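You operate a simulated robot arm through the tools that you are given. There is no shell and no other tool.

You run a simulated robot arm. Do the job below in one go: nothing can be reset, and whatever is moved stays where it is left.

## Task
Soap the green and white joints; nip up the one that bubbles.
Fine: leak fluid on both seams with the leak brush; brush back where it stood; leave the sound joint's nut alone. Set down upright: leak brush. A coat counts when it lies all over at full strength: go over it till it gets no stronger.

It is judged by the outcome, as a careful person would: the job done as asked, and still so three seconds after it is handed in. It fails if anything else is knocked over, pushed out of place, dropped, spilled or broken.

## Robot
A 7-joint arm with a two-finger parallel gripper, fixed in place. Base frame: the origin is on the floor under the middle of its stand, x ahead of it, y to its left, z up. Readings come in cm, rad, newtons and seconds.
With the tool pointing down near the work surface it reaches from about 42 to 90 cm from the base axis. Its first joint turns from -2.496 to 2.496 rad. Payload 3 kg.
The tool frame sits at the grasp point between the pads (the TCP): z along the fingers, y along the line on which they close. The tips reach 3 cm beyond it. Largest opening 9.4 cm; finger width 2.8, thickness 1; the body of the gripper, 5 by 9.6 cm, starts 5.5 cm behind the TCP.
Orientation is that of the tool frame in the base frame, as a unit quaternion [x, y, z, w]. With the fingers straight down and closing along the base's y, the tool's x points along the base's -x, its y along +y and its z along -z.

## Interface
- The arm moves only by the tool arm_command. Its argument "motion" is a list of rows, each a list of 3 entries, a list of its own where there are three numbers: the shift along the base's x, y, z in cm, then the turn, a rotation vector about the base's x, y, z in rad, then the closure in counts, from 0 (fully open) to 255 (shut). In form: [[[tx, ty, tz], [rx, ry, rz], grip], ...]. A call has 1 to 20 rows; each row is the pose to reach, as a shift and turn from the pose commanded when the call began. Each row takes 0.2 s and may step no farther than 5 cm and 0.15 rad from the row before; otherwise, or with a gripper value out of range, the whole call is refused. A pose out of reach is approached as far as the arm can. The call stops where the force on the tool passes 40 N (or 10 N more than at its start, if that is more) or the arm is blocked; 0.2 s more then pass. Each finger travels about 7.2 cm/s and halts on what it meets, pressing with about 24 N; the grip force reading is that of the motor and also rises with nothing between the fingers. The clock runs only during rows and for 0.2 s after the last one: add rows that repeat a pose to give the fingers time. The reply holds the time, the measured pose of the TCP, the force on the tool along the base axes, the opening and the grip force, in the units named above and with some noise, with the torque about the TCP (base axes, N m) and any sound that the robot's microphone picked up.
- Cameras (640 x 400 px; columns grow to the right, rows downward): "scene" is fixed at [22.26, -50, 173.67]; the picture's right is [0.77, -0.64, 0.00], its down [-0.43, -0.51, -0.74] and it looks along [0.48, 0.57, -0.67] (base axes); focal length 342 px, centre (320, 200). "wrist" rides on the gripper at [7.6, 1.4, -10.2] in the tool frame; the picture's right is [-0.18, 0.98, 0.00], its down [-0.75, -0.14, -0.64] and it looks along [-0.63, -0.12, 0.77] (tool axes); focal length 243 px, centre (320, 200). There is no depth. A picture from a camera that has moved, and an enlarged one, comes with that camera's place and axes in the base frame and with its lens.
- get_image(camera): a new picture of that camera. It takes no simulated time.
- zoom(camera, box): a new picture of the part [left, top, right, bottom] of that camera's present view, enlarged. It takes no simulated time.
- job_done(): hands the job in; it is judged then, once.

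Nothing tells you positions but the pictures and the camera data. Unless the task says otherwise, let go and move clear before handing in.

The tools are called after "Call:" as a command line: name --argument value ..., lists and objects as JSON in quotes. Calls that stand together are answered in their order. arm_command: Moves the arm, as the interface text tells. Its arguments: {"type":"object","properties":{"motion":{"type":"array","items":{"type":"array"}}},"required":["motion"]} The other tools are called the same way: get_image (camera) takes a picture; zoom (camera, box) takes an enlarged picture of a part of a camera's view; job_done () hands the job in.

At the start:

```text
clock: 0.0
ee_pos: [44.89, 1.39, 130.53]
tool_rot: [0.001, 1.0, 0.001, 0.0]
wrist_force: [0.1, -0.3, 0.6]
wrist_torque: [-0.01, 0.03, -0.02]
width: 9.39
grasp_force: 0.1
```

scene: 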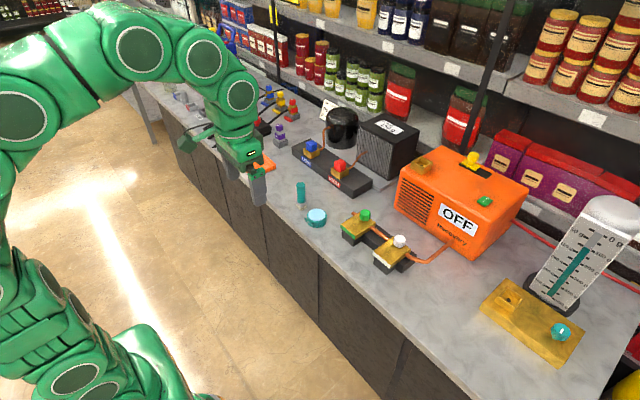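
wrist: 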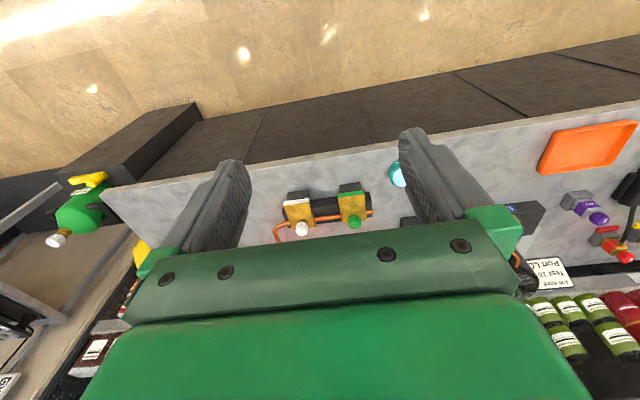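

I see a bench with a green joint and a white joint on a small copper line, a teal brush/pot nearby, an orange recovery machine, and other items. I will zoom in to make out the details before moving.

Call:
zoom --camera "scene" --box '[270, 160, 430, 280]'

Call:
zoom --camera "scene" --box '[220, 80, 420, 210]'

Call:
zoom --camera "scene" --box '[380, 140, 640, 380]'

Call:
zoom --camera "wrist" --box '[240, 130, 440, 260]'

```text
3.33 times, centred on (350, 220) of scene
camera zoom: at [22.26, -50.0, 173.67], right [0.77, -0.64, 0.0], down [-0.43, -0.51, -0.74], along [0.48, 0.57, -0.67], focal length 1139 px, centre (220, 133)
```

zoom: 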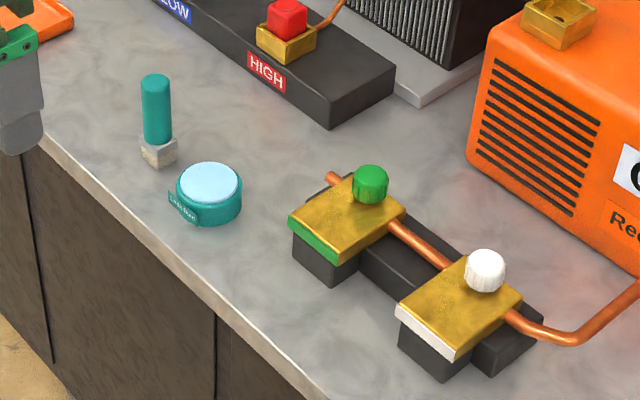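

```text
3.08 times, centred on (320, 145) of scene
camera zoom: at [22.26, -50.0, 173.67], right [0.77, -0.64, 0.0], down [-0.43, -0.51, -0.74], along [0.48, 0.57, -0.67], focal length 1051 px, centre (320, 369)
```

zoom: 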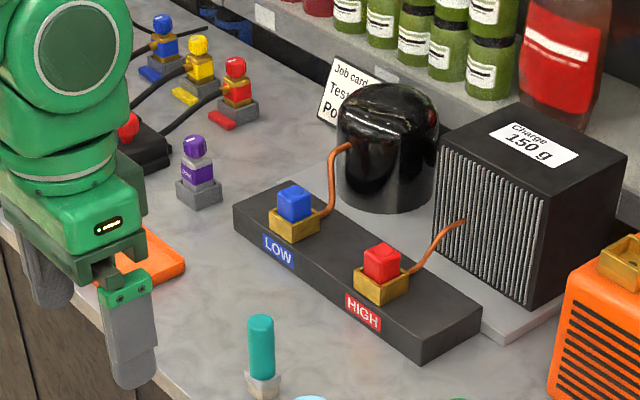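

```text
1.67 times, centred on (510, 260) of scene
camera zoom: at [22.26, -50.0, 173.67], right [0.77, -0.64, 0.0], down [-0.43, -0.51, -0.74], along [0.48, 0.57, -0.67], focal length 569 px, centre (3, 100)
```

zoom: 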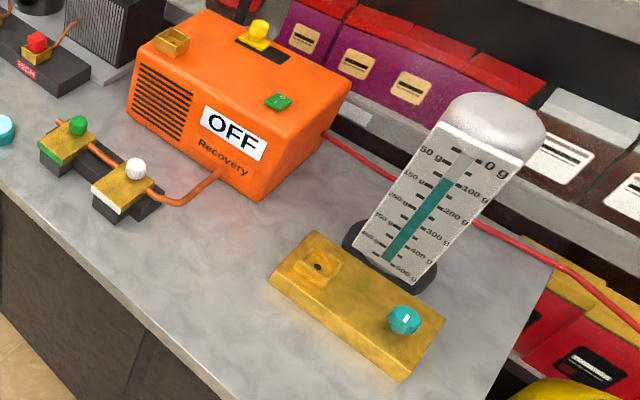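

```text
3.08 times, centred on (340, 195) of wrist
camera zoom: at [37.37, 2.96, 140.67], right [0.18, 0.98, 0.0], down [0.75, -0.14, 0.64], along [0.63, -0.12, -0.77], focal length 746 px, centre (258, 215)
```

zoom: 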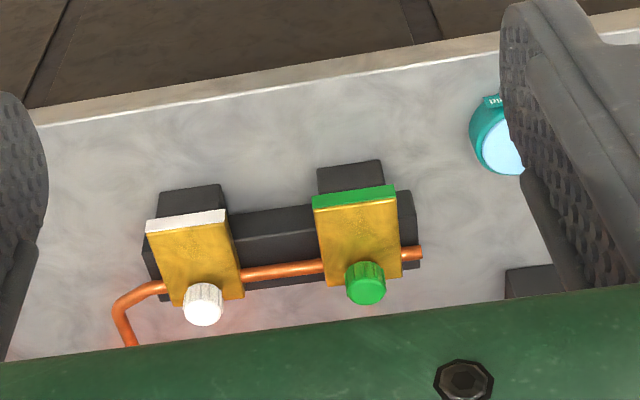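

The joints are at about x 86, y 3.6 (green) and y −11.4 (white), with nut tops near z 93. The fluid pot is at about (75, 16) and the brush, in its holder, at about (75, 24). I'll bring the wrist camera closer for a proper look.

Call:
arm_command --motion '[[[4, 0, -3], [0, 0, 0], 0], [[8, 0, -6], [0, 0, 0], 0], [[12, -1, -10], [0, 0, 0], 0], [[16, -2, -14], [0, 0, 0], 0], [[20, -2, -17], [0, 0, 0], 0], [[20, -2, -17], [0, 0, 0], 0]]'

Call:
get_image --camera "wrist"

Call:
get_image --camera "scene"

```text
refused: row 3 steps farther than a row can; nothing moved
```

```text
taken
camera wrist: at [37.37, 2.96, 140.67], right [0.18, 0.98, 0.0], down [0.75, -0.14, 0.64], along [0.63, -0.12, -0.77], focal length 243 px, centre (320, 200)
```

wrist: 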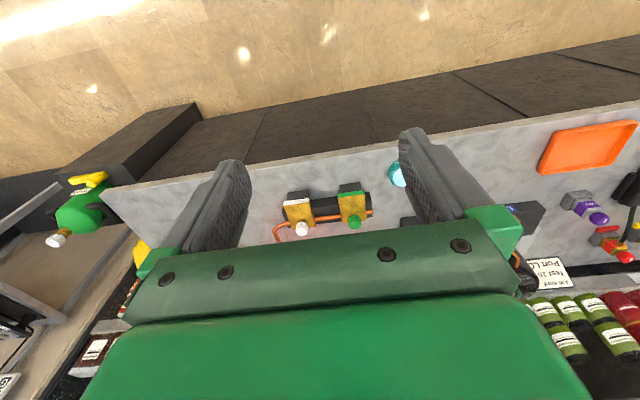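

```text
taken
```

scene: 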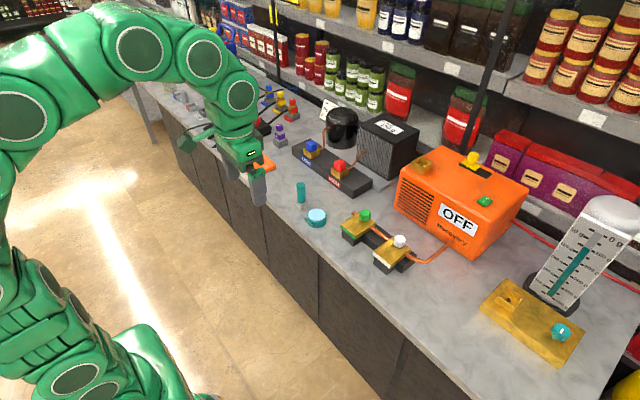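

The move was refused because one row stepped too far, and nothing shifted. I'll send the same approach in smaller steps.

Call:
arm_command --motion '[[[3, 0, -3], [0, 0, 0], 0], [[6, 0, -6], [0, 0, 0], 0], [[9, -1, -9], [0, 0, 0], 0], [[12, -2, -12], [0, 0, 0], 0], [[15, -2, -14], [0, 0, 0], 0], [[18, -2, -16], [0, 0, 0], 0], [[20, -2, -17], [0, 0, 0], 0], [[20, -2, -17], [0, 0, 0], 0]]'

Call:
get_image --camera "wrist"

Call:
get_image --camera "scene"

```text
clock: 1.8
ee_pos: [65.0, -0.64, 113.62]
tool_rot: [-0.001, 1.0, 0.0, 0.001]
wrist_force: [0.4, 0.1, 0.4]
wrist_torque: [-0.01, 0.01, -0.02]
width: 9.44
grasp_force: 0.0
```

```text
taken
camera wrist: at [57.38, 0.97, 123.72], right [0.18, 0.98, 0.0], down [0.75, -0.14, 0.64], along [0.63, -0.12, -0.77], focal length 243 px, centre (320, 200)
```

wrist: 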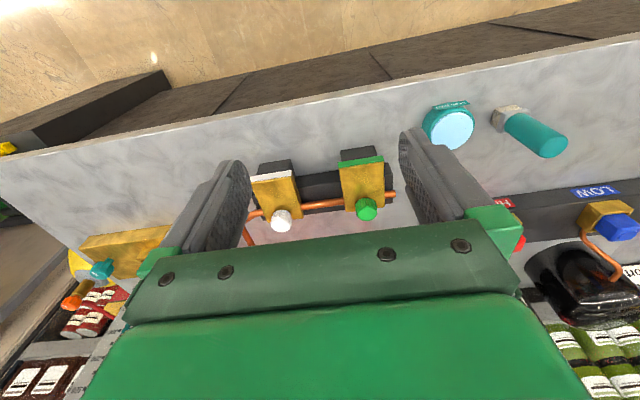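

```text
taken
```

scene: 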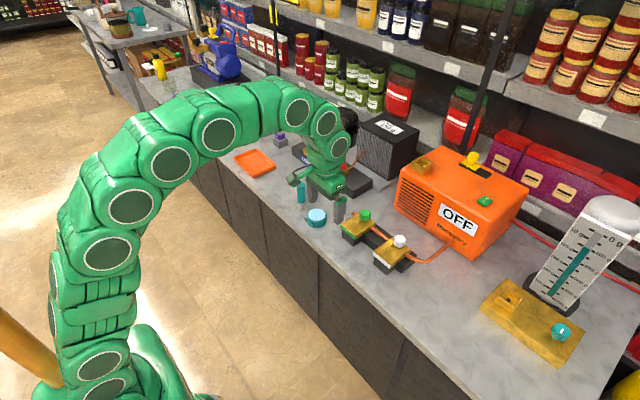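

I now have a closer view with the joints, pot and brush all in the wrist picture. I'll enlarge each of them.

Call:
zoom --camera "wrist" --box '[240, 130, 400, 250]'

Call:
zoom --camera "wrist" --box '[410, 80, 580, 200]'

Call:
zoom --camera "scene" --box '[330, 200, 430, 280]'

Call:
zoom --camera "scene" --box '[280, 165, 360, 235]'

```text
3.33 times, centred on (320, 190) of wrist
camera zoom: at [57.38, 0.97, 123.72], right [0.18, 0.98, 0.0], down [0.75, -0.14, 0.64], along [0.63, -0.12, -0.77], focal length 809 px, centre (320, 233)
```

zoom: 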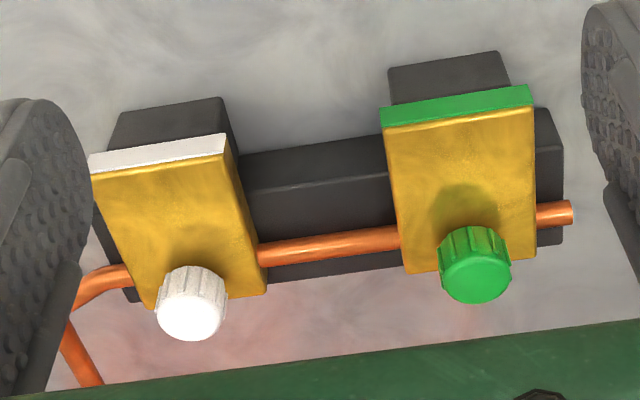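

```text
3.33 times, centred on (495, 140) of wrist
camera zoom: at [57.38, 0.97, 123.72], right [0.18, 0.98, 0.0], down [0.75, -0.14, 0.64], along [0.63, -0.12, -0.77], focal length 809 px, centre (-263, 400)
```

zoom: 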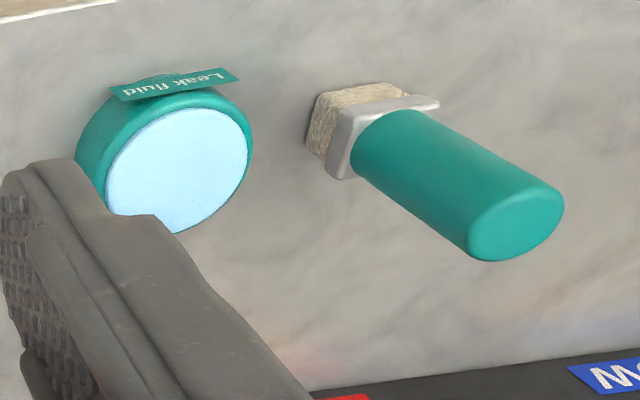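

```text
5.00 times, centred on (380, 240) of scene
camera zoom: at [22.26, -50.0, 173.67], right [0.77, -0.64, 0.0], down [-0.43, -0.51, -0.74], along [0.48, 0.57, -0.67], focal length 1708 px, centre (20, 0)
```

zoom: 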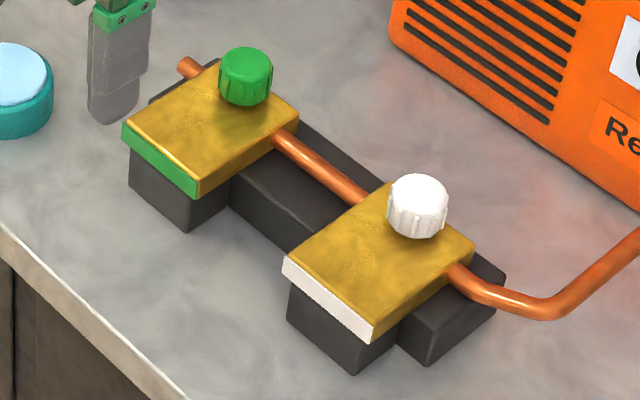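

```text
5.71 times, centred on (320, 200) of scene
camera zoom: at [22.26, -50.0, 173.67], right [0.77, -0.64, 0.0], down [-0.43, -0.51, -0.74], along [0.48, 0.57, -0.67], focal length 1952 px, centre (320, 200)
```

zoom: 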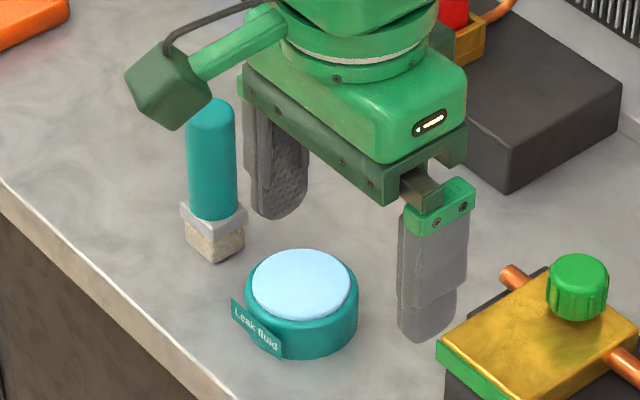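

The brush stands on its square bristle foot, with its ferrule and teal handle above. The brass plates look like the seams (green plate about x 79–89, y 0–7, top z≈90), with the nuts on top at the far end. Next I'll look at the brush and pot from a second viewpoint.

Call:
arm_command --motion '[[[0, 4, 0], [0, 0, 0], 0], [[0, 8, 0], [0, 0, 0], 0], [[0, 12, 0], [0, 0, 0], 0], [[-0.5, 16, -0.5], [0, 0, 0], 0], [[-1, 20, -1], [0, 0, 0], 0], [[-1, 24, -1.5], [0, 0, 0], 0], [[-1, 26, -2], [0, 0, 0], 0], [[-1, 26, -2], [0, 0, 0], 0]]'

Call:
get_image --camera "wrist"

Call:
zoom --camera "scene" --box '[260, 150, 360, 230]'

```text
clock: 3.6
ee_pos: [63.96, 25.38, 111.53]
tool_rot: [0.001, 1.0, 0.001, 0.0]
wrist_force: [-0.3, -0.1, -0.4]
wrist_torque: [0.02, -0.03, 0.06]
width: 9.42
grasp_force: 0.0
```

```text
taken
camera wrist: at [56.33, 26.95, 121.69], right [0.19, 0.98, 0.0], down [0.75, -0.14, 0.64], along [0.63, -0.12, -0.77], focal length 243 px, centre (320, 200)
```

wrist: 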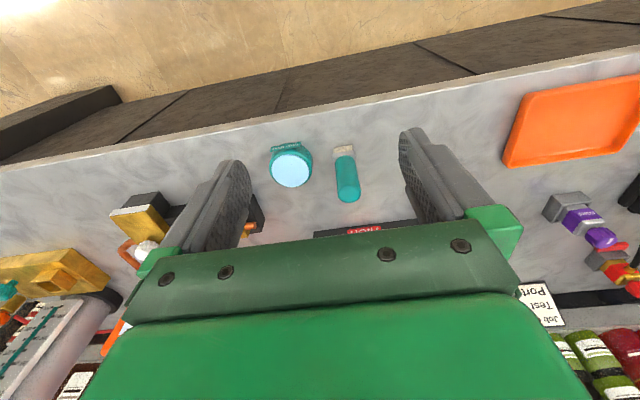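

```text
5.00 times, centred on (310, 190) of scene
camera zoom: at [22.26, -50.0, 173.67], right [0.77, -0.64, 0.0], down [-0.43, -0.51, -0.74], along [0.48, 0.57, -0.67], focal length 1708 px, centre (370, 250)
```

zoom: 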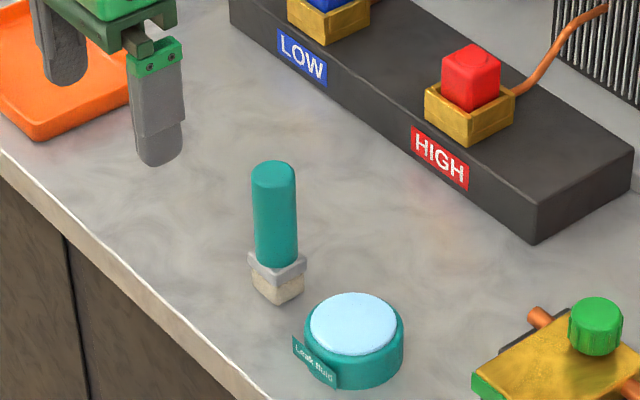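

Call:
zoom --camera "wrist" --box '[240, 120, 400, 220]'

Call:
zoom --camera "scene" --box '[290, 175, 340, 215]'

```text
4.00 times, centred on (320, 170) of wrist
camera zoom: at [56.33, 26.95, 121.69], right [0.19, 0.98, 0.0], down [0.75, -0.14, 0.64], along [0.63, -0.12, -0.77], focal length 970 px, centre (320, 320)
```

zoom: 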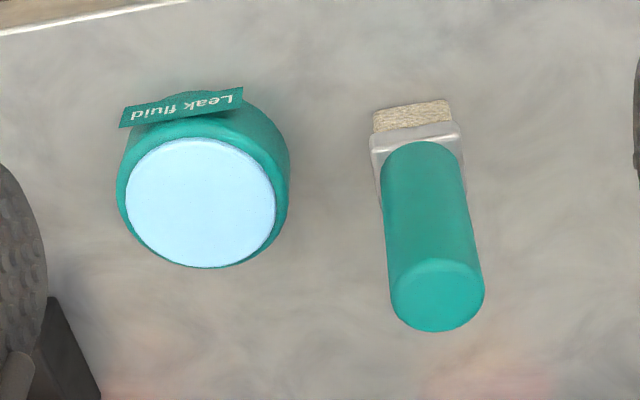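

```text
10.00 times, centred on (315, 195) of scene
camera zoom: at [22.26, -50.0, 173.67], right [0.77, -0.64, 0.0], down [-0.43, -0.51, -0.74], along [0.48, 0.57, -0.67], focal length 3416 px, centre (370, 250)
```

zoom: 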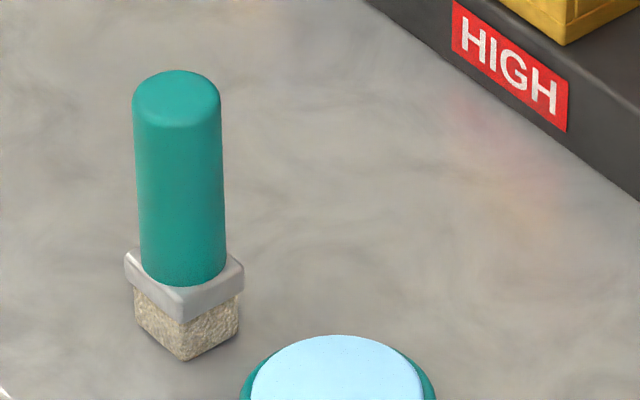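

The brush stands at about (77.0, 27.1), about 11 cm tall with its top at z≈96.3 and the bench at z≈85. The pot's fluid disc is at about (77.0, 18.1, 88.2). I'll move above the brush and check alignment before going down.

Call:
arm_command --motion '[[[3, 0.5, 0], [0, 0, 0], 0], [[6, 1, -1], [0, 0, 0], 0], [[9, 1.5, -2.5], [0, 0, 0], 0], [[12, 1.7, -4.5], [0, 0, 0], 0], [[13, 1.7, -7], [0, 0, 0], 0], [[13, 1.7, -8], [0, 0, 0], 0], [[13, 1.7, -8], [0, 0, 0], 0]]'

Call:
get_image --camera "wrist"

Call:
zoom --camera "scene" --box '[260, 130, 360, 210]'

```text
clock: 5.2
ee_pos: [77.1, 27.01, 103.4]
tool_rot: [0.0, 1.0, 0.0, 0.0]
wrist_force: [-0.2, -0.1, 0.5]
wrist_torque: [0.02, 0.02, -0.01]
width: 9.39
grasp_force: 0.1
```

```text
taken
camera wrist: at [69.37, 28.64, 113.58], right [0.18, 0.98, 0.0], down [0.75, -0.14, 0.64], along [0.63, -0.12, -0.77], focal length 243 px, centre (320, 200)
```

wrist: 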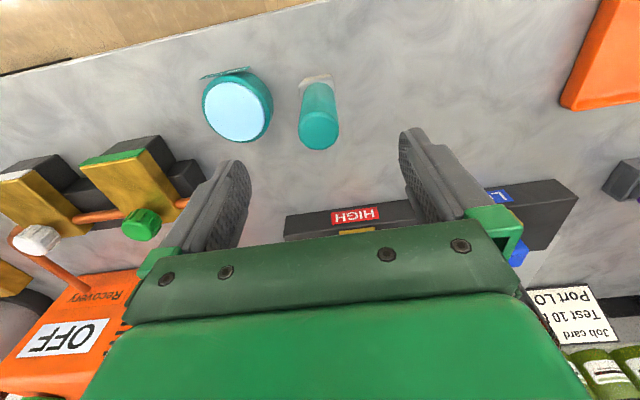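

```text
5.00 times, centred on (310, 170) of scene
camera zoom: at [22.26, -50.0, 173.67], right [0.77, -0.64, 0.0], down [-0.43, -0.51, -0.74], along [0.48, 0.57, -0.67], focal length 1708 px, centre (370, 350)
```

zoom: 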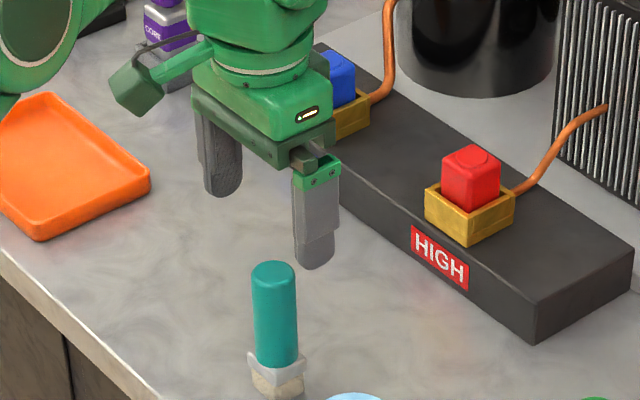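

The brush top is at about (76.9, 27.1), almost directly below the grasp point. I'll go down around the handle to z≈93.5 and close.

Call:
arm_command --motion '[[[-0.15, 0.1, -2.5], [0, 0, 0], 0], [[-0.15, 0.1, -5], [0, 0, 0], 0], [[-0.15, 0.1, -7.5], [0, 0, 0], 0], [[-0.15, 0.1, -9], [0, 0, 0], 0], [[-0.15, 0.1, -9.9], [0, 0, 0], 0], [[-0.15, 0.1, -9.9], [0, 0, 0], 0]]'

Call:
get_image --camera "wrist"

Call:
zoom --camera "scene" --box '[260, 150, 360, 230]'

```text
clock: 6.6
ee_pos: [76.98, 27.22, 93.68]
tool_rot: [0.0, 1.0, 0.0, 0.0]
wrist_force: [0.6, 0.5, -0.8]
wrist_torque: [0.0, 0.0, -0.01]
width: 9.39
grasp_force: 0.0
```

```text
taken
camera wrist: at [69.25, 28.75, 103.77], right [0.18, 0.98, 0.0], down [0.75, -0.14, 0.64], along [0.63, -0.12, -0.77], focal length 243 px, centre (320, 200)
```

wrist: 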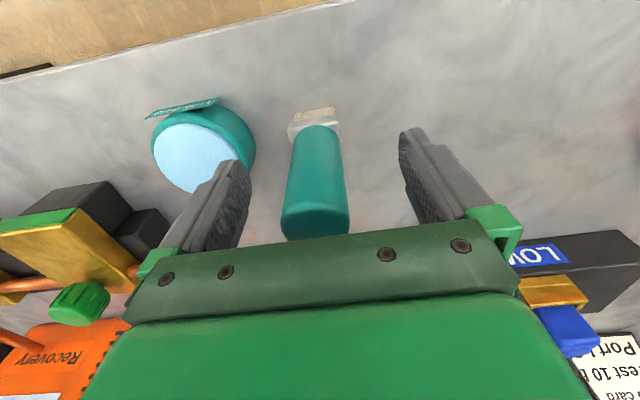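

```text
5.00 times, centred on (310, 190) of scene
camera zoom: at [22.26, -50.0, 173.67], right [0.77, -0.64, 0.0], down [-0.43, -0.51, -0.74], along [0.48, 0.57, -0.67], focal length 1708 px, centre (370, 250)
```

zoom: 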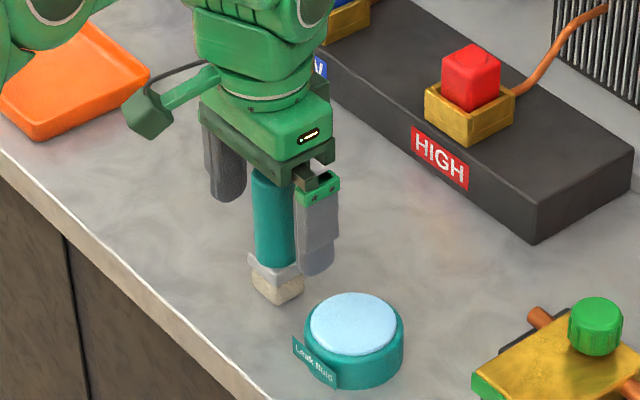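

The handle is centred between the fingers at y≈27.2. I'll close on it and note this pose for putting the brush back.

Call:
arm_command --motion '[[[0, 0, 0], [0, 0, 0], 80], [[0, 0, 0], [0, 0, 0], 140], [[0, 0, 0], [0, 0, 0], 200], [[0, 0, 0], [0, 0, 0], 255], [[0, 0, 0], [0, 0, 0], 255], [[0, 0, 0], [0, 0, 0], 255]]'

Call:
get_image --camera "wrist"

Call:
zoom --camera "scene" --box '[260, 150, 360, 230]'

```text
clock: 8.0
ee_pos: [76.87, 27.12, 93.56]
tool_rot: [0.0, 1.0, 0.0, 0.0]
wrist_force: [1.6, -0.5, 2.4]
wrist_torque: [-0.09, -0.11, 0.0]
width: 3.16
grasp_force: 23.8
```

```text
taken
camera wrist: at [69.25, 28.74, 103.77], right [0.18, 0.98, 0.0], down [0.75, -0.14, 0.64], along [0.63, -0.12, -0.77], focal length 243 px, centre (320, 200)
```

wrist: 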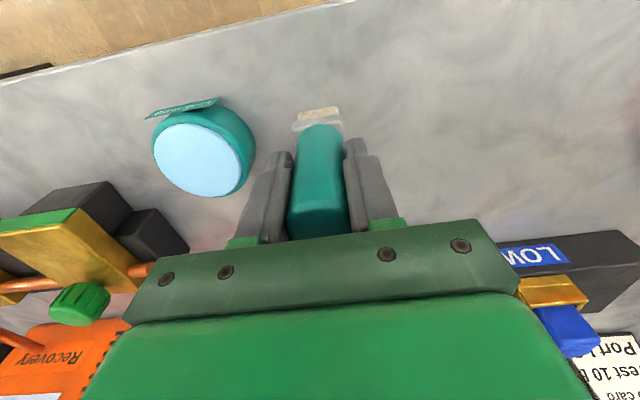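

```text
5.00 times, centred on (310, 190) of scene
camera zoom: at [22.26, -50.0, 173.67], right [0.77, -0.64, 0.0], down [-0.43, -0.51, -0.74], along [0.48, 0.57, -0.67], focal length 1708 px, centre (370, 250)
```

zoom: 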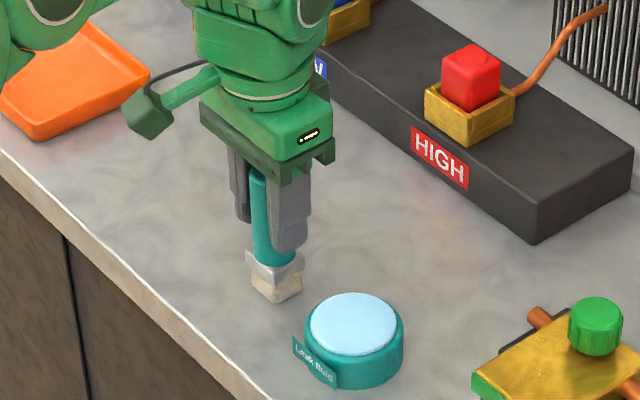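

The brush is held, with 3.16 cm opening. I'll lift it 6 cm straight up and check it hangs square.

Call:
arm_command --motion '[[[0, 0, 1.5], [0, 0, 0], 255], [[0, 0, 3], [0, 0, 0], 255], [[0, 0, 4.5], [0, 0, 0], 255], [[0, 0, 6], [0, 0, 0], 255], [[0, 0, 6], [0, 0, 0], 255]]'

Call:
get_image --camera "wrist"

Call:
zoom --camera "scene" --box '[260, 150, 360, 230]'

```text
clock: 9.2
ee_pos: [76.89, 27.26, 99.64]
tool_rot: [0.001, 1.0, 0.0, 0.0]
wrist_force: [0.5, 0.6, -1.1]
wrist_torque: [0.02, -0.01, 0.01]
width: 3.15
grasp_force: 24.3
```

```text
taken
camera wrist: at [69.24, 28.74, 109.73], right [0.18, 0.98, 0.0], down [0.75, -0.14, 0.64], along [0.63, -0.12, -0.77], focal length 243 px, centre (320, 200)
```

wrist: 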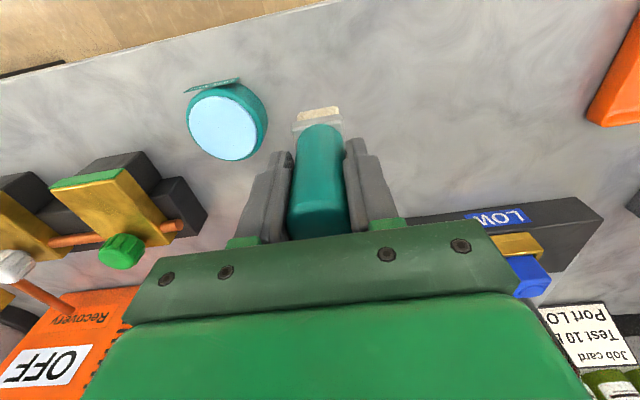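

```text
5.00 times, centred on (310, 190) of scene
camera zoom: at [22.26, -50.0, 173.67], right [0.77, -0.64, 0.0], down [-0.43, -0.51, -0.74], along [0.48, 0.57, -0.67], focal length 1708 px, centre (370, 250)
```

zoom: 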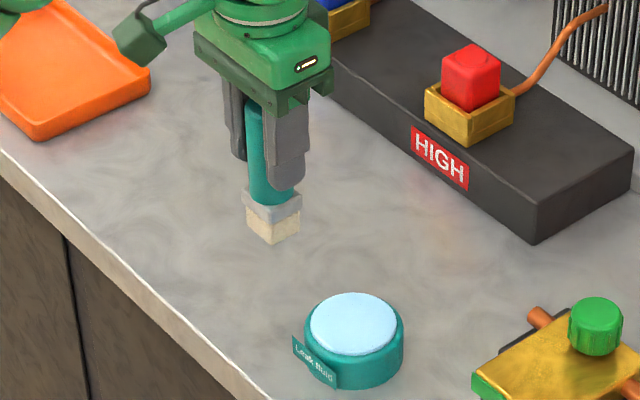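

The brush hangs square. I'll carry it over the pot, about 8.8 cm toward −y, and check alignment before dipping.

Call:
arm_command --motion '[[[0, -3, 0], [0, 0, 0], 255], [[-0.1, -6, 0], [0, 0, 0], 255], [[-0.2, -8.8, 0], [0, 0, 0], 255], [[-0.2, -8.8, 0], [0, 0, 0], 255]]'

Call:
get_image --camera "wrist"

Call:
zoom --camera "scene" --box '[270, 160, 370, 240]'

```text
clock: 10.2
ee_pos: [76.63, 18.37, 99.48]
tool_rot: [0.001, 1.0, 0.0, 0.0]
wrist_force: [-0.1, 0.5, -1.5]
wrist_torque: [-0.04, -0.01, 0.0]
width: 3.12
grasp_force: 24.6
```

```text
taken
camera wrist: at [69.1, 19.9, 109.77], right [0.18, 0.98, 0.0], down [0.75, -0.14, 0.64], along [0.63, -0.12, -0.77], focal length 243 px, centre (320, 200)
```

wrist: 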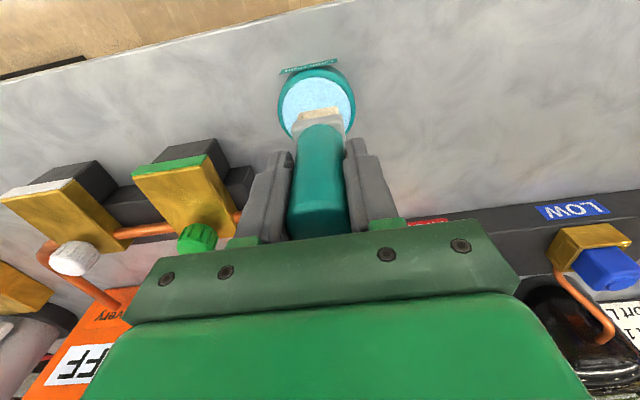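

```text
5.00 times, centred on (320, 200) of scene
camera zoom: at [22.26, -50.0, 173.67], right [0.77, -0.64, 0.0], down [-0.43, -0.51, -0.74], along [0.48, 0.57, -0.67], focal length 1708 px, centre (320, 200)
```

zoom: 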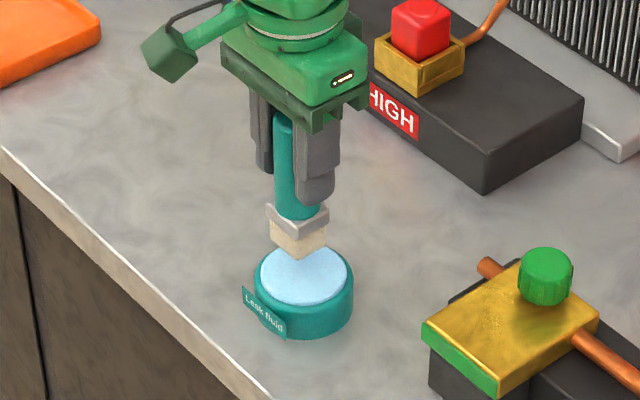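

The brush is above the pot, within a few millimetres of its centre. I'll lower it gently in small steps and watch the force.

Call:
arm_command --motion '[[[0.1, -0.2, -1], [0, 0, 0], 255], [[0.1, -0.2, -2], [0, 0, 0], 255], [[0.1, -0.2, -2.5], [0, 0, 0], 255], [[0.1, -0.2, -2.8], [0, 0, 0], 255], [[0.1, -0.2, -2.8], [0, 0, 0], 255]]'

Call:
zoom --camera "scene" --box '[270, 160, 370, 240]'

Call:
get_image --camera "wrist"

```text
clock: 11.4
ee_pos: [76.83, 18.13, 96.97]
tool_rot: [0.001, 1.0, 0.0, 0.002]
wrist_force: [0.8, -2.0, 20.5]
wrist_torque: [-0.26, -0.04, 0.02]
width: 3.16
grasp_force: 24.2
```

```text
5.00 times, centred on (320, 200) of scene
camera zoom: at [22.26, -50.0, 173.67], right [0.77, -0.64, 0.0], down [-0.43, -0.51, -0.74], along [0.48, 0.57, -0.67], focal length 1708 px, centre (320, 200)
```

zoom: 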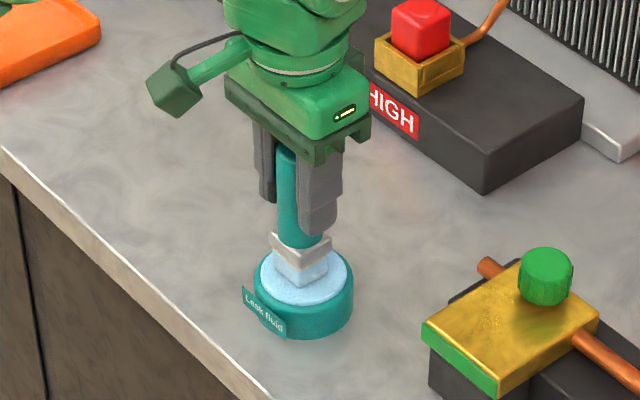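

```text
taken
camera wrist: at [69.14, 19.71, 107.11], right [0.18, 0.98, 0.0], down [0.75, -0.14, 0.64], along [0.63, -0.12, -0.77], focal length 243 px, centre (320, 200)
```

wrist: 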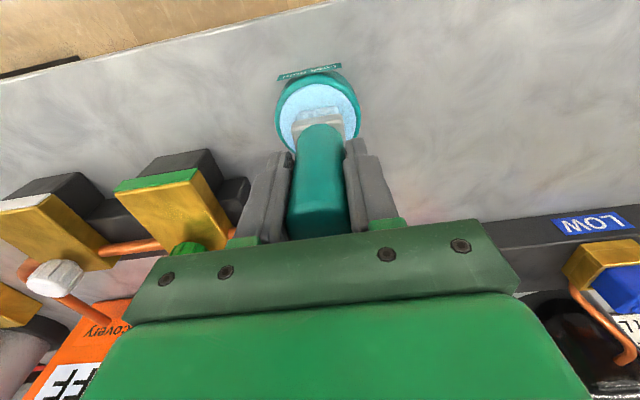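

The bristles touched the fluid at TCP z≈97.0 with about 20 N, and they have turned bluish, so the brush is loaded. I'll lift clear and carry it over the green joint's plate.

Call:
arm_command --motion '[[[0, 0, 1.5], [0, 0, 0], 255], [[0, 0, 3.5], [0, 0, 0], 255], [[0, 0, 6], [0, 0, 0], 255], [[0.5, -3, 6], [0, 0, 0], 255], [[1.5, -6, 6], [0, 0, 0], 255], [[2.5, -9, 6], [0, 0, 0], 255], [[3.5, -12, 6], [0, 0, 0], 255], [[4.2, -14.4, 6], [0, 0, 0], 255], [[4.2, -14.4, 6], [0, 0, 0], 255]]'

Call:
get_image --camera "wrist"

Call:
zoom --camera "scene" --box '[310, 180, 430, 276]'

```text
clock: 13.4
ee_pos: [80.82, 3.8, 102.67]
tool_rot: [-0.001, 1.0, 0.0, 0.0]
wrist_force: [-0.4, 0.0, -1.5]
wrist_torque: [0.04, -0.01, 0.03]
width: 3.16
grasp_force: 23.3
```

```text
taken
camera wrist: at [73.34, 5.27, 112.92], right [0.18, 0.98, 0.0], down [0.75, -0.14, 0.64], along [0.63, -0.12, -0.77], focal length 243 px, centre (320, 200)
```

wrist: 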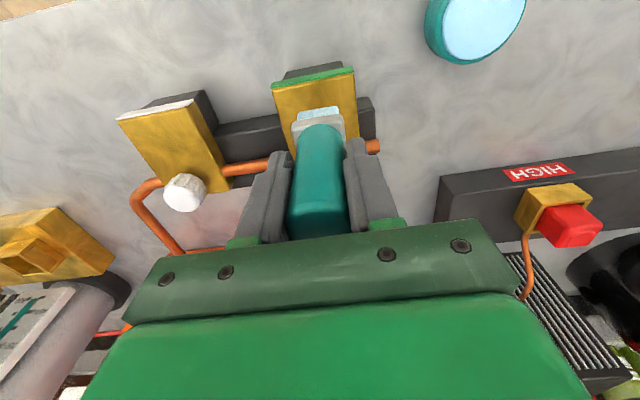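

```text
4.17 times, centred on (370, 228) of scene
camera zoom: at [22.26, -50.0, 173.67], right [0.77, -0.64, 0.0], down [-0.43, -0.51, -0.74], along [0.48, 0.57, -0.67], focal length 1424 px, centre (112, 83)
```

zoom: 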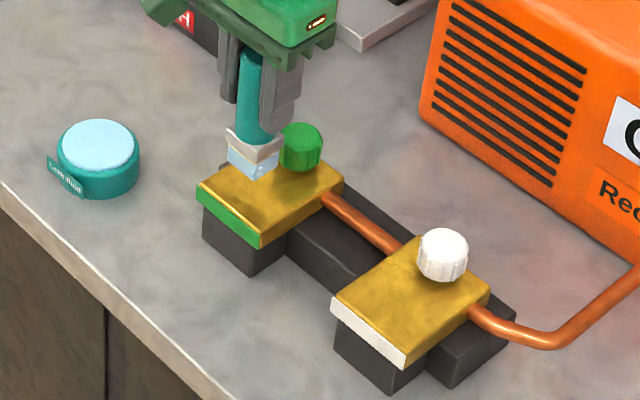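

The bristles are wet and blue, and the brush is above the green plate. I'll zoom in to check the plate edges and how close the nut is before touching down.

Call:
zoom --camera "wrist" --box '[240, 50, 400, 150]'

Call:
zoom --camera "scene" --box '[340, 195, 400, 243]'

Call:
zoom --camera "wrist" --box '[110, 80, 240, 220]'

```text
4.00 times, centred on (320, 100) of wrist
camera zoom: at [73.34, 5.27, 112.92], right [0.18, 0.98, 0.0], down [0.75, -0.14, 0.64], along [0.63, -0.12, -0.77], focal length 970 px, centre (320, 600)
```

zoom: 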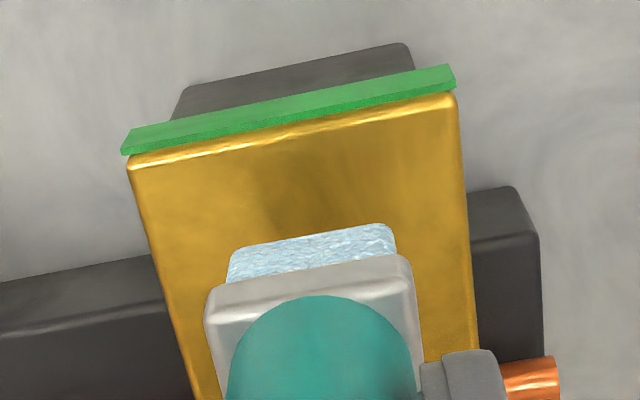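

```text
8.33 times, centred on (370, 219) of scene
camera zoom: at [22.26, -50.0, 173.67], right [0.77, -0.64, 0.0], down [-0.43, -0.51, -0.74], along [0.48, 0.57, -0.67], focal length 2847 px, centre (-97, 42)
```

zoom: 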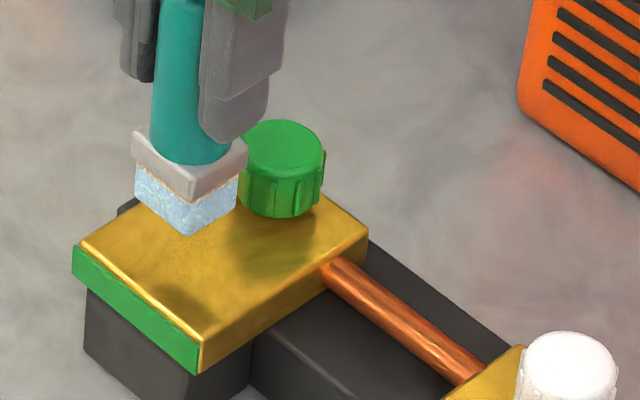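

```text
2.86 times, centred on (175, 150) of wrist
camera zoom: at [73.34, 5.27, 112.92], right [0.18, 0.98, 0.0], down [0.75, -0.14, 0.64], along [0.63, -0.12, -0.77], focal length 693 px, centre (734, 343)
```

zoom: 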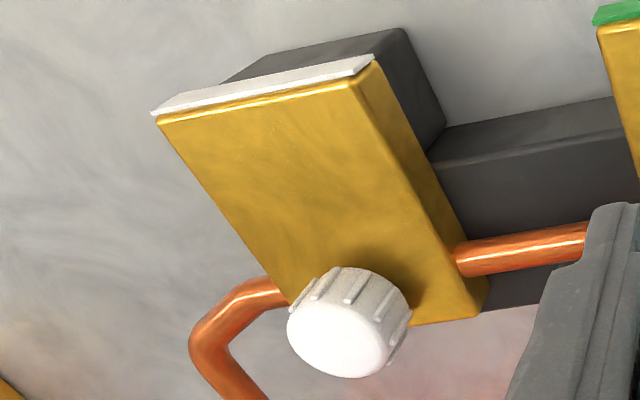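

The green plate spans about x 78.9–89, y −0.1 to 7.2, and the nut's front face is at x≈84.5. I'll touch down in the middle of the clear area and feel for contact.

Call:
arm_command --motion '[[[0.2, 0, -1.5], [0, 0, 0], 255], [[0.2, 0, -3], [0, 0, 0], 255], [[0.2, 0, -3.6], [0, 0, 0], 255], [[0.2, 0, -3.8], [0, 0, 0], 255], [[0.2, 0, -3.8], [0, 0, 0], 255]]'

Call:
zoom --camera "scene" --box '[340, 195, 400, 243]'

```text
clock: 14.6
ee_pos: [81.15, 3.77, 99.07]
tool_rot: [0.0, 1.0, 0.0, 0.001]
wrist_force: [4.7, 0.8, 19.3]
wrist_torque: [0.24, -0.22, 0.01]
width: 3.12
grasp_force: 24.1
```

```text
8.33 times, centred on (370, 219) of scene
camera zoom: at [22.26, -50.0, 173.67], right [0.77, -0.64, 0.0], down [-0.43, -0.51, -0.74], along [0.48, 0.57, -0.67], focal length 2847 px, centre (-97, 42)
```

zoom: 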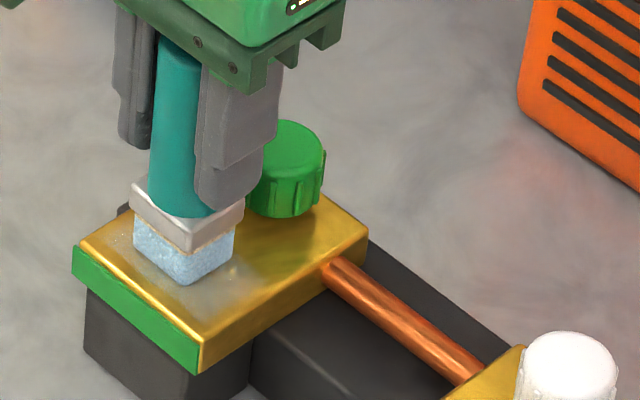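

Contact is at z≈99.0 with about 19 N, and a wet patch is showing. I'll ease the pressure slightly and start sweeping the plate lane by lane.

Call:
arm_command --motion '[[[0, 0, 0.08], [0, 0, 0], 255], [[0, -0.7, 0.08], [0, 0, 0], 255], [[0, -1.4, 0.08], [0, 0, 0], 255], [[0, -2.0, 0.08], [0, 0, 0], 255], [[0, -2.6, 0.08], [0, 0, 0], 255], [[0, -1.9, 0.08], [0, 0, 0], 255], [[0, -1.2, 0.08], [0, 0, 0], 255], [[0, -0.5, 0.08], [0, 0, 0], 255], [[0, 0.2, 0.08], [0, 0, 0], 255], [[0, 0.9, 0.08], [0, 0, 0], 255], [[0, 1.6, 0.08], [0, 0, 0], 255], [[0, 2.1, 0.08], [0, 0, 0], 255], [[0, 1.4, 0.08], [0, 0, 0], 255], [[0, 0.7, 0.08], [0, 0, 0], 255], [[0, 0, 0.08], [0, 0, 0], 255]]'

Call:
zoom --camera "scene" --box '[340, 195, 400, 243]'

Call:
zoom --camera "wrist" --box '[240, 50, 400, 150]'

```text
clock: 17.8
ee_pos: [81.19, 3.75, 99.09]
tool_rot: [0.001, 1.0, 0.0, 0.0]
wrist_force: [0.8, 1.1, 1.7]
wrist_torque: [0.07, 0.05, -0.02]
width: 3.12
grasp_force: 23.9
```

```text
8.33 times, centred on (370, 219) of scene
camera zoom: at [22.26, -50.0, 173.67], right [0.77, -0.64, 0.0], down [-0.43, -0.51, -0.74], along [0.48, 0.57, -0.67], focal length 2847 px, centre (-97, 42)
```

zoom: 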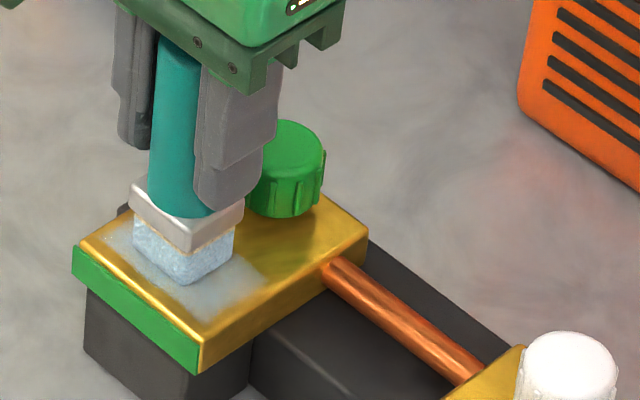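

```text
4.00 times, centred on (320, 100) of wrist
camera zoom: at [73.51, 5.31, 109.23], right [0.18, 0.98, 0.0], down [0.75, -0.14, 0.64], along [0.63, -0.12, -0.77], focal length 970 px, centre (320, 600)
```

zoom: 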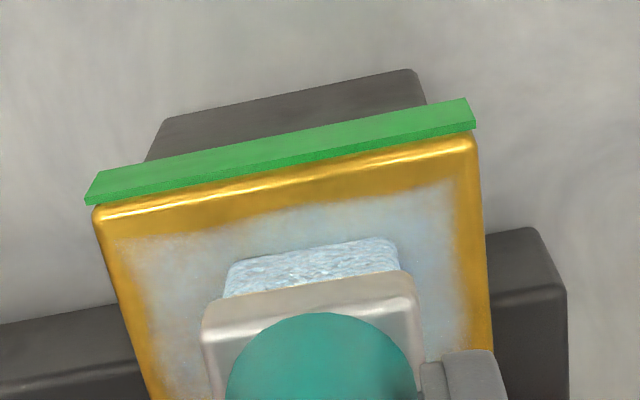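

The coat shows as a whitish film across the width swept so far. I'll do the front lane next, then the lane nearest the nut.

Call:
arm_command --motion '[[[-0.6, 0, -0.03], [0, 0, 0], 255], [[-1.2, 0, -0.03], [0, 0, 0], 255], [[-1.2, -0.7, -0.03], [0, 0, 0], 255], [[-1.2, -1.4, -0.03], [0, 0, 0], 255], [[-1.2, -2.1, -0.03], [0, 0, 0], 255], [[-1.2, -2.7, -0.03], [0, 0, 0], 255], [[-1.2, -2.0, -0.03], [0, 0, 0], 255], [[-1.2, -1.3, -0.03], [0, 0, 0], 255], [[-1.2, -0.6, -0.03], [0, 0, 0], 255], [[-1.2, 0.1, -0.03], [0, 0, 0], 255], [[-1.2, 0.8, -0.03], [0, 0, 0], 255], [[-1.2, 1.5, -0.03], [0, 0, 0], 255], [[-1.2, 2.2, -0.03], [0, 0, 0], 255], [[-1.2, 1.5, -0.03], [0, 0, 0], 255], [[-1.2, 0.8, -0.03], [0, 0, 0], 255], [[-1.2, 0, -0.03], [0, 0, 0], 255]]'

Call:
zoom --camera "scene" --box '[340, 195, 400, 243]'

Call:
zoom --camera "wrist" --box '[240, 50, 400, 150]'

```text
clock: 21.2
ee_pos: [79.81, 3.85, 98.89]
tool_rot: [0.0, 1.0, 0.0, 0.0]
wrist_force: [0.3, 1.1, 4.6]
wrist_torque: [-0.06, 0.07, 0.0]
width: 3.15
grasp_force: 23.9
```

```text
8.33 times, centred on (370, 219) of scene
camera zoom: at [22.26, -50.0, 173.67], right [0.77, -0.64, 0.0], down [-0.43, -0.51, -0.74], along [0.48, 0.57, -0.67], focal length 2847 px, centre (-97, 42)
```

zoom: 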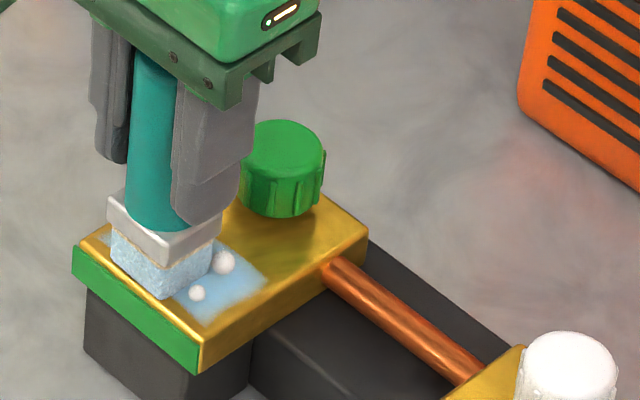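

```text
4.00 times, centred on (320, 100) of wrist
camera zoom: at [72.32, 5.33, 109.18], right [0.18, 0.98, 0.0], down [0.75, -0.14, 0.64], along [0.63, -0.12, -0.77], focal length 970 px, centre (320, 600)
```

zoom: 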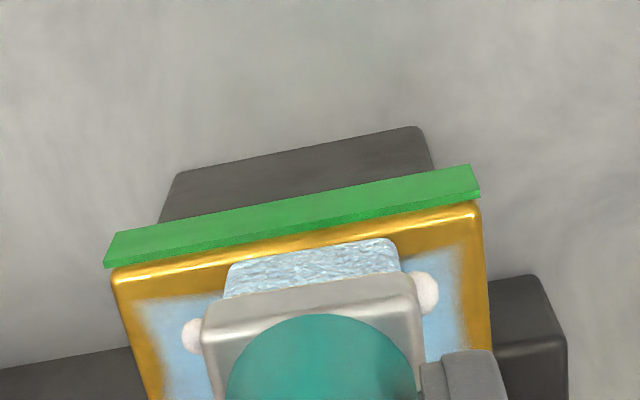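

Bubbles are already forming on the green joint's coat, so green looks like the leaker. I'll still finish this coat with the lane nearest the nut, keeping clear of the nut itself.

Call:
arm_command --motion '[[[0.6, 0, 0], [0, 0, 0], 255], [[1.2, 0, 0], [0, 0, 0], 255], [[1.8, 0, 0], [0, 0, 0], 255], [[2.3, 0, 0], [0, 0, 0], 255], [[2.3, -0.7, 0], [0, 0, 0], 255], [[2.3, -1.4, 0], [0, 0, 0], 255], [[2.3, -2.1, 0], [0, 0, 0], 255], [[2.3, -2.6, 0], [0, 0, 0], 255], [[2.3, -1.9, 0], [0, 0, 0], 255], [[2.3, -1.2, 0], [0, 0, 0], 255], [[2.3, -0.5, 0], [0, 0, 0], 255], [[2.3, 0.2, 0], [0, 0, 0], 255], [[2.3, 0.9, 0], [0, 0, 0], 255], [[2.3, 1.6, 0], [0, 0, 0], 255], [[2.3, 2.1, 0], [0, 0, 0], 255], [[2.3, 1.4, 0], [0, 0, 0], 255], [[2.3, 0.7, 0], [0, 0, 0], 255], [[2.3, 0, 0], [0, 0, 0], 255], [[1.6, 0, 0.5], [0, 0, 0], 255], [[0, 0, 4], [0, 0, 0], 255]]'

Call:
zoom --camera "scene" --box '[340, 195, 400, 243]'

Call:
zoom --camera "wrist" --box '[240, 50, 400, 150]'

```text
clock: 25.4
ee_pos: [79.76, 3.87, 103.12]
tool_rot: [0.0, 1.0, 0.001, -0.001]
wrist_force: [-0.1, -0.5, -2.0]
wrist_torque: [0.0, 0.02, 0.01]
width: 3.12
grasp_force: 24.0
```

```text
8.33 times, centred on (370, 219) of scene
camera zoom: at [22.26, -50.0, 173.67], right [0.77, -0.64, 0.0], down [-0.43, -0.51, -0.74], along [0.48, 0.57, -0.67], focal length 2847 px, centre (-97, 42)
```

zoom: 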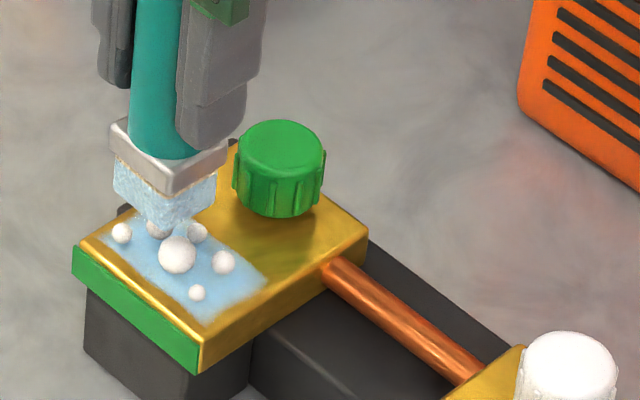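

```text
4.00 times, centred on (320, 100) of wrist
camera zoom: at [72.25, 5.35, 113.22], right [0.18, 0.98, 0.0], down [0.75, -0.14, 0.64], along [0.63, -0.12, -0.77], focal length 970 px, centre (320, 600)
```

zoom: 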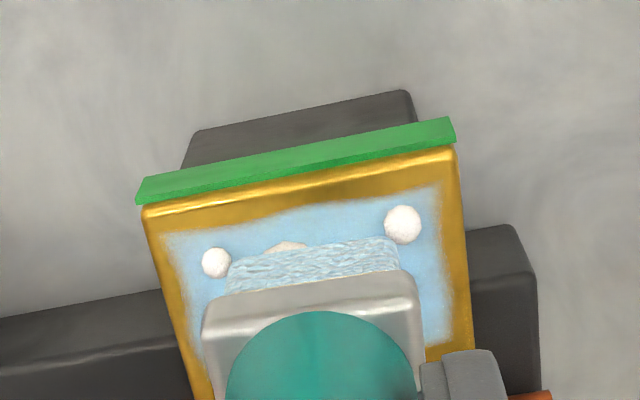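

Six or so bubbles stand on the green coat. I'll move the brush aside, over the pot, so I can see the whole green coat unobstructed.

Call:
arm_command --motion '[[[-0.5, 3, 0.5], [0, 0, 0], 255], [[-1.2, 6.5, 0.5], [0, 0, 0], 255], [[-2, 10, 0.5], [0, 0, 0], 255], [[-2.7, 13, 0], [0, 0, 0], 255], [[-3, 14.4, 0], [0, 0, 0], 255], [[-3, 14.4, 0], [0, 0, 0], 255]]'

Call:
zoom --camera "scene" --box '[335, 195, 395, 243]'

Call:
get_image --camera "wrist"

Call:
zoom --camera "scene" --box '[270, 160, 370, 240]'

```text
clock: 26.8
ee_pos: [76.84, 18.28, 103.05]
tool_rot: [0.0, 1.0, 0.0, 0.0]
wrist_force: [-0.8, 0.0, -1.1]
wrist_torque: [0.04, 0.0, 0.01]
width: 3.15
grasp_force: 24.3
```

```text
8.33 times, centred on (365, 219) of scene
camera zoom: at [22.26, -50.0, 173.67], right [0.77, -0.64, 0.0], down [-0.43, -0.51, -0.74], along [0.48, 0.57, -0.67], focal length 2847 px, centre (-55, 42)
```

zoom: 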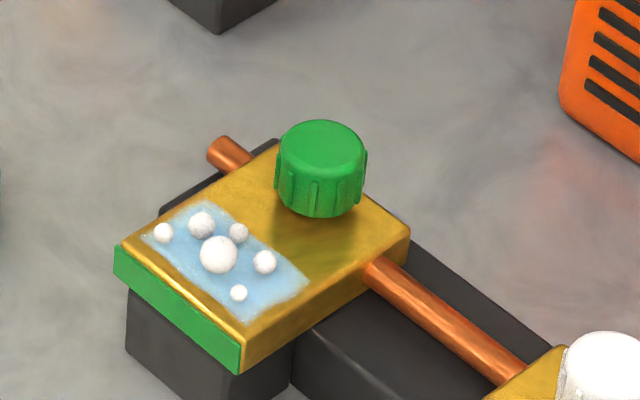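

```text
taken
camera wrist: at [69.35, 19.76, 113.22], right [0.19, 0.98, 0.0], down [0.75, -0.14, 0.64], along [0.63, -0.12, -0.77], focal length 243 px, centre (320, 200)
```

wrist: 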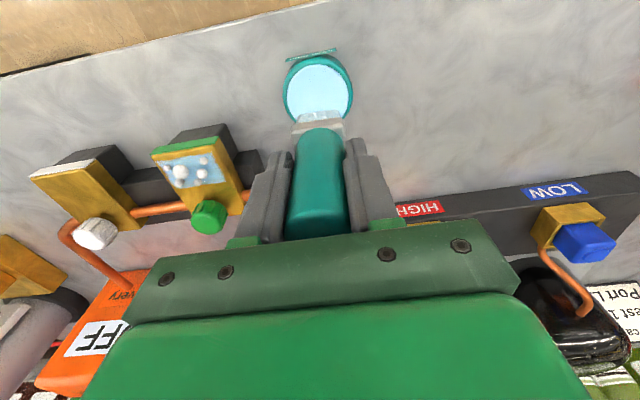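

```text
5.00 times, centred on (320, 200) of scene
camera zoom: at [22.26, -50.0, 173.67], right [0.77, -0.64, 0.0], down [-0.43, -0.51, -0.74], along [0.48, 0.57, -0.67], focal length 1708 px, centre (320, 200)
```

zoom: 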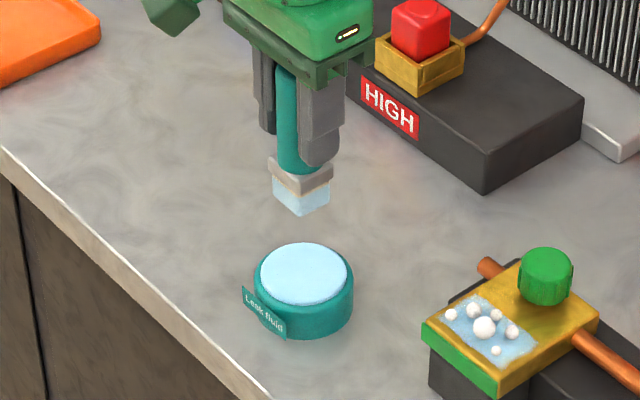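

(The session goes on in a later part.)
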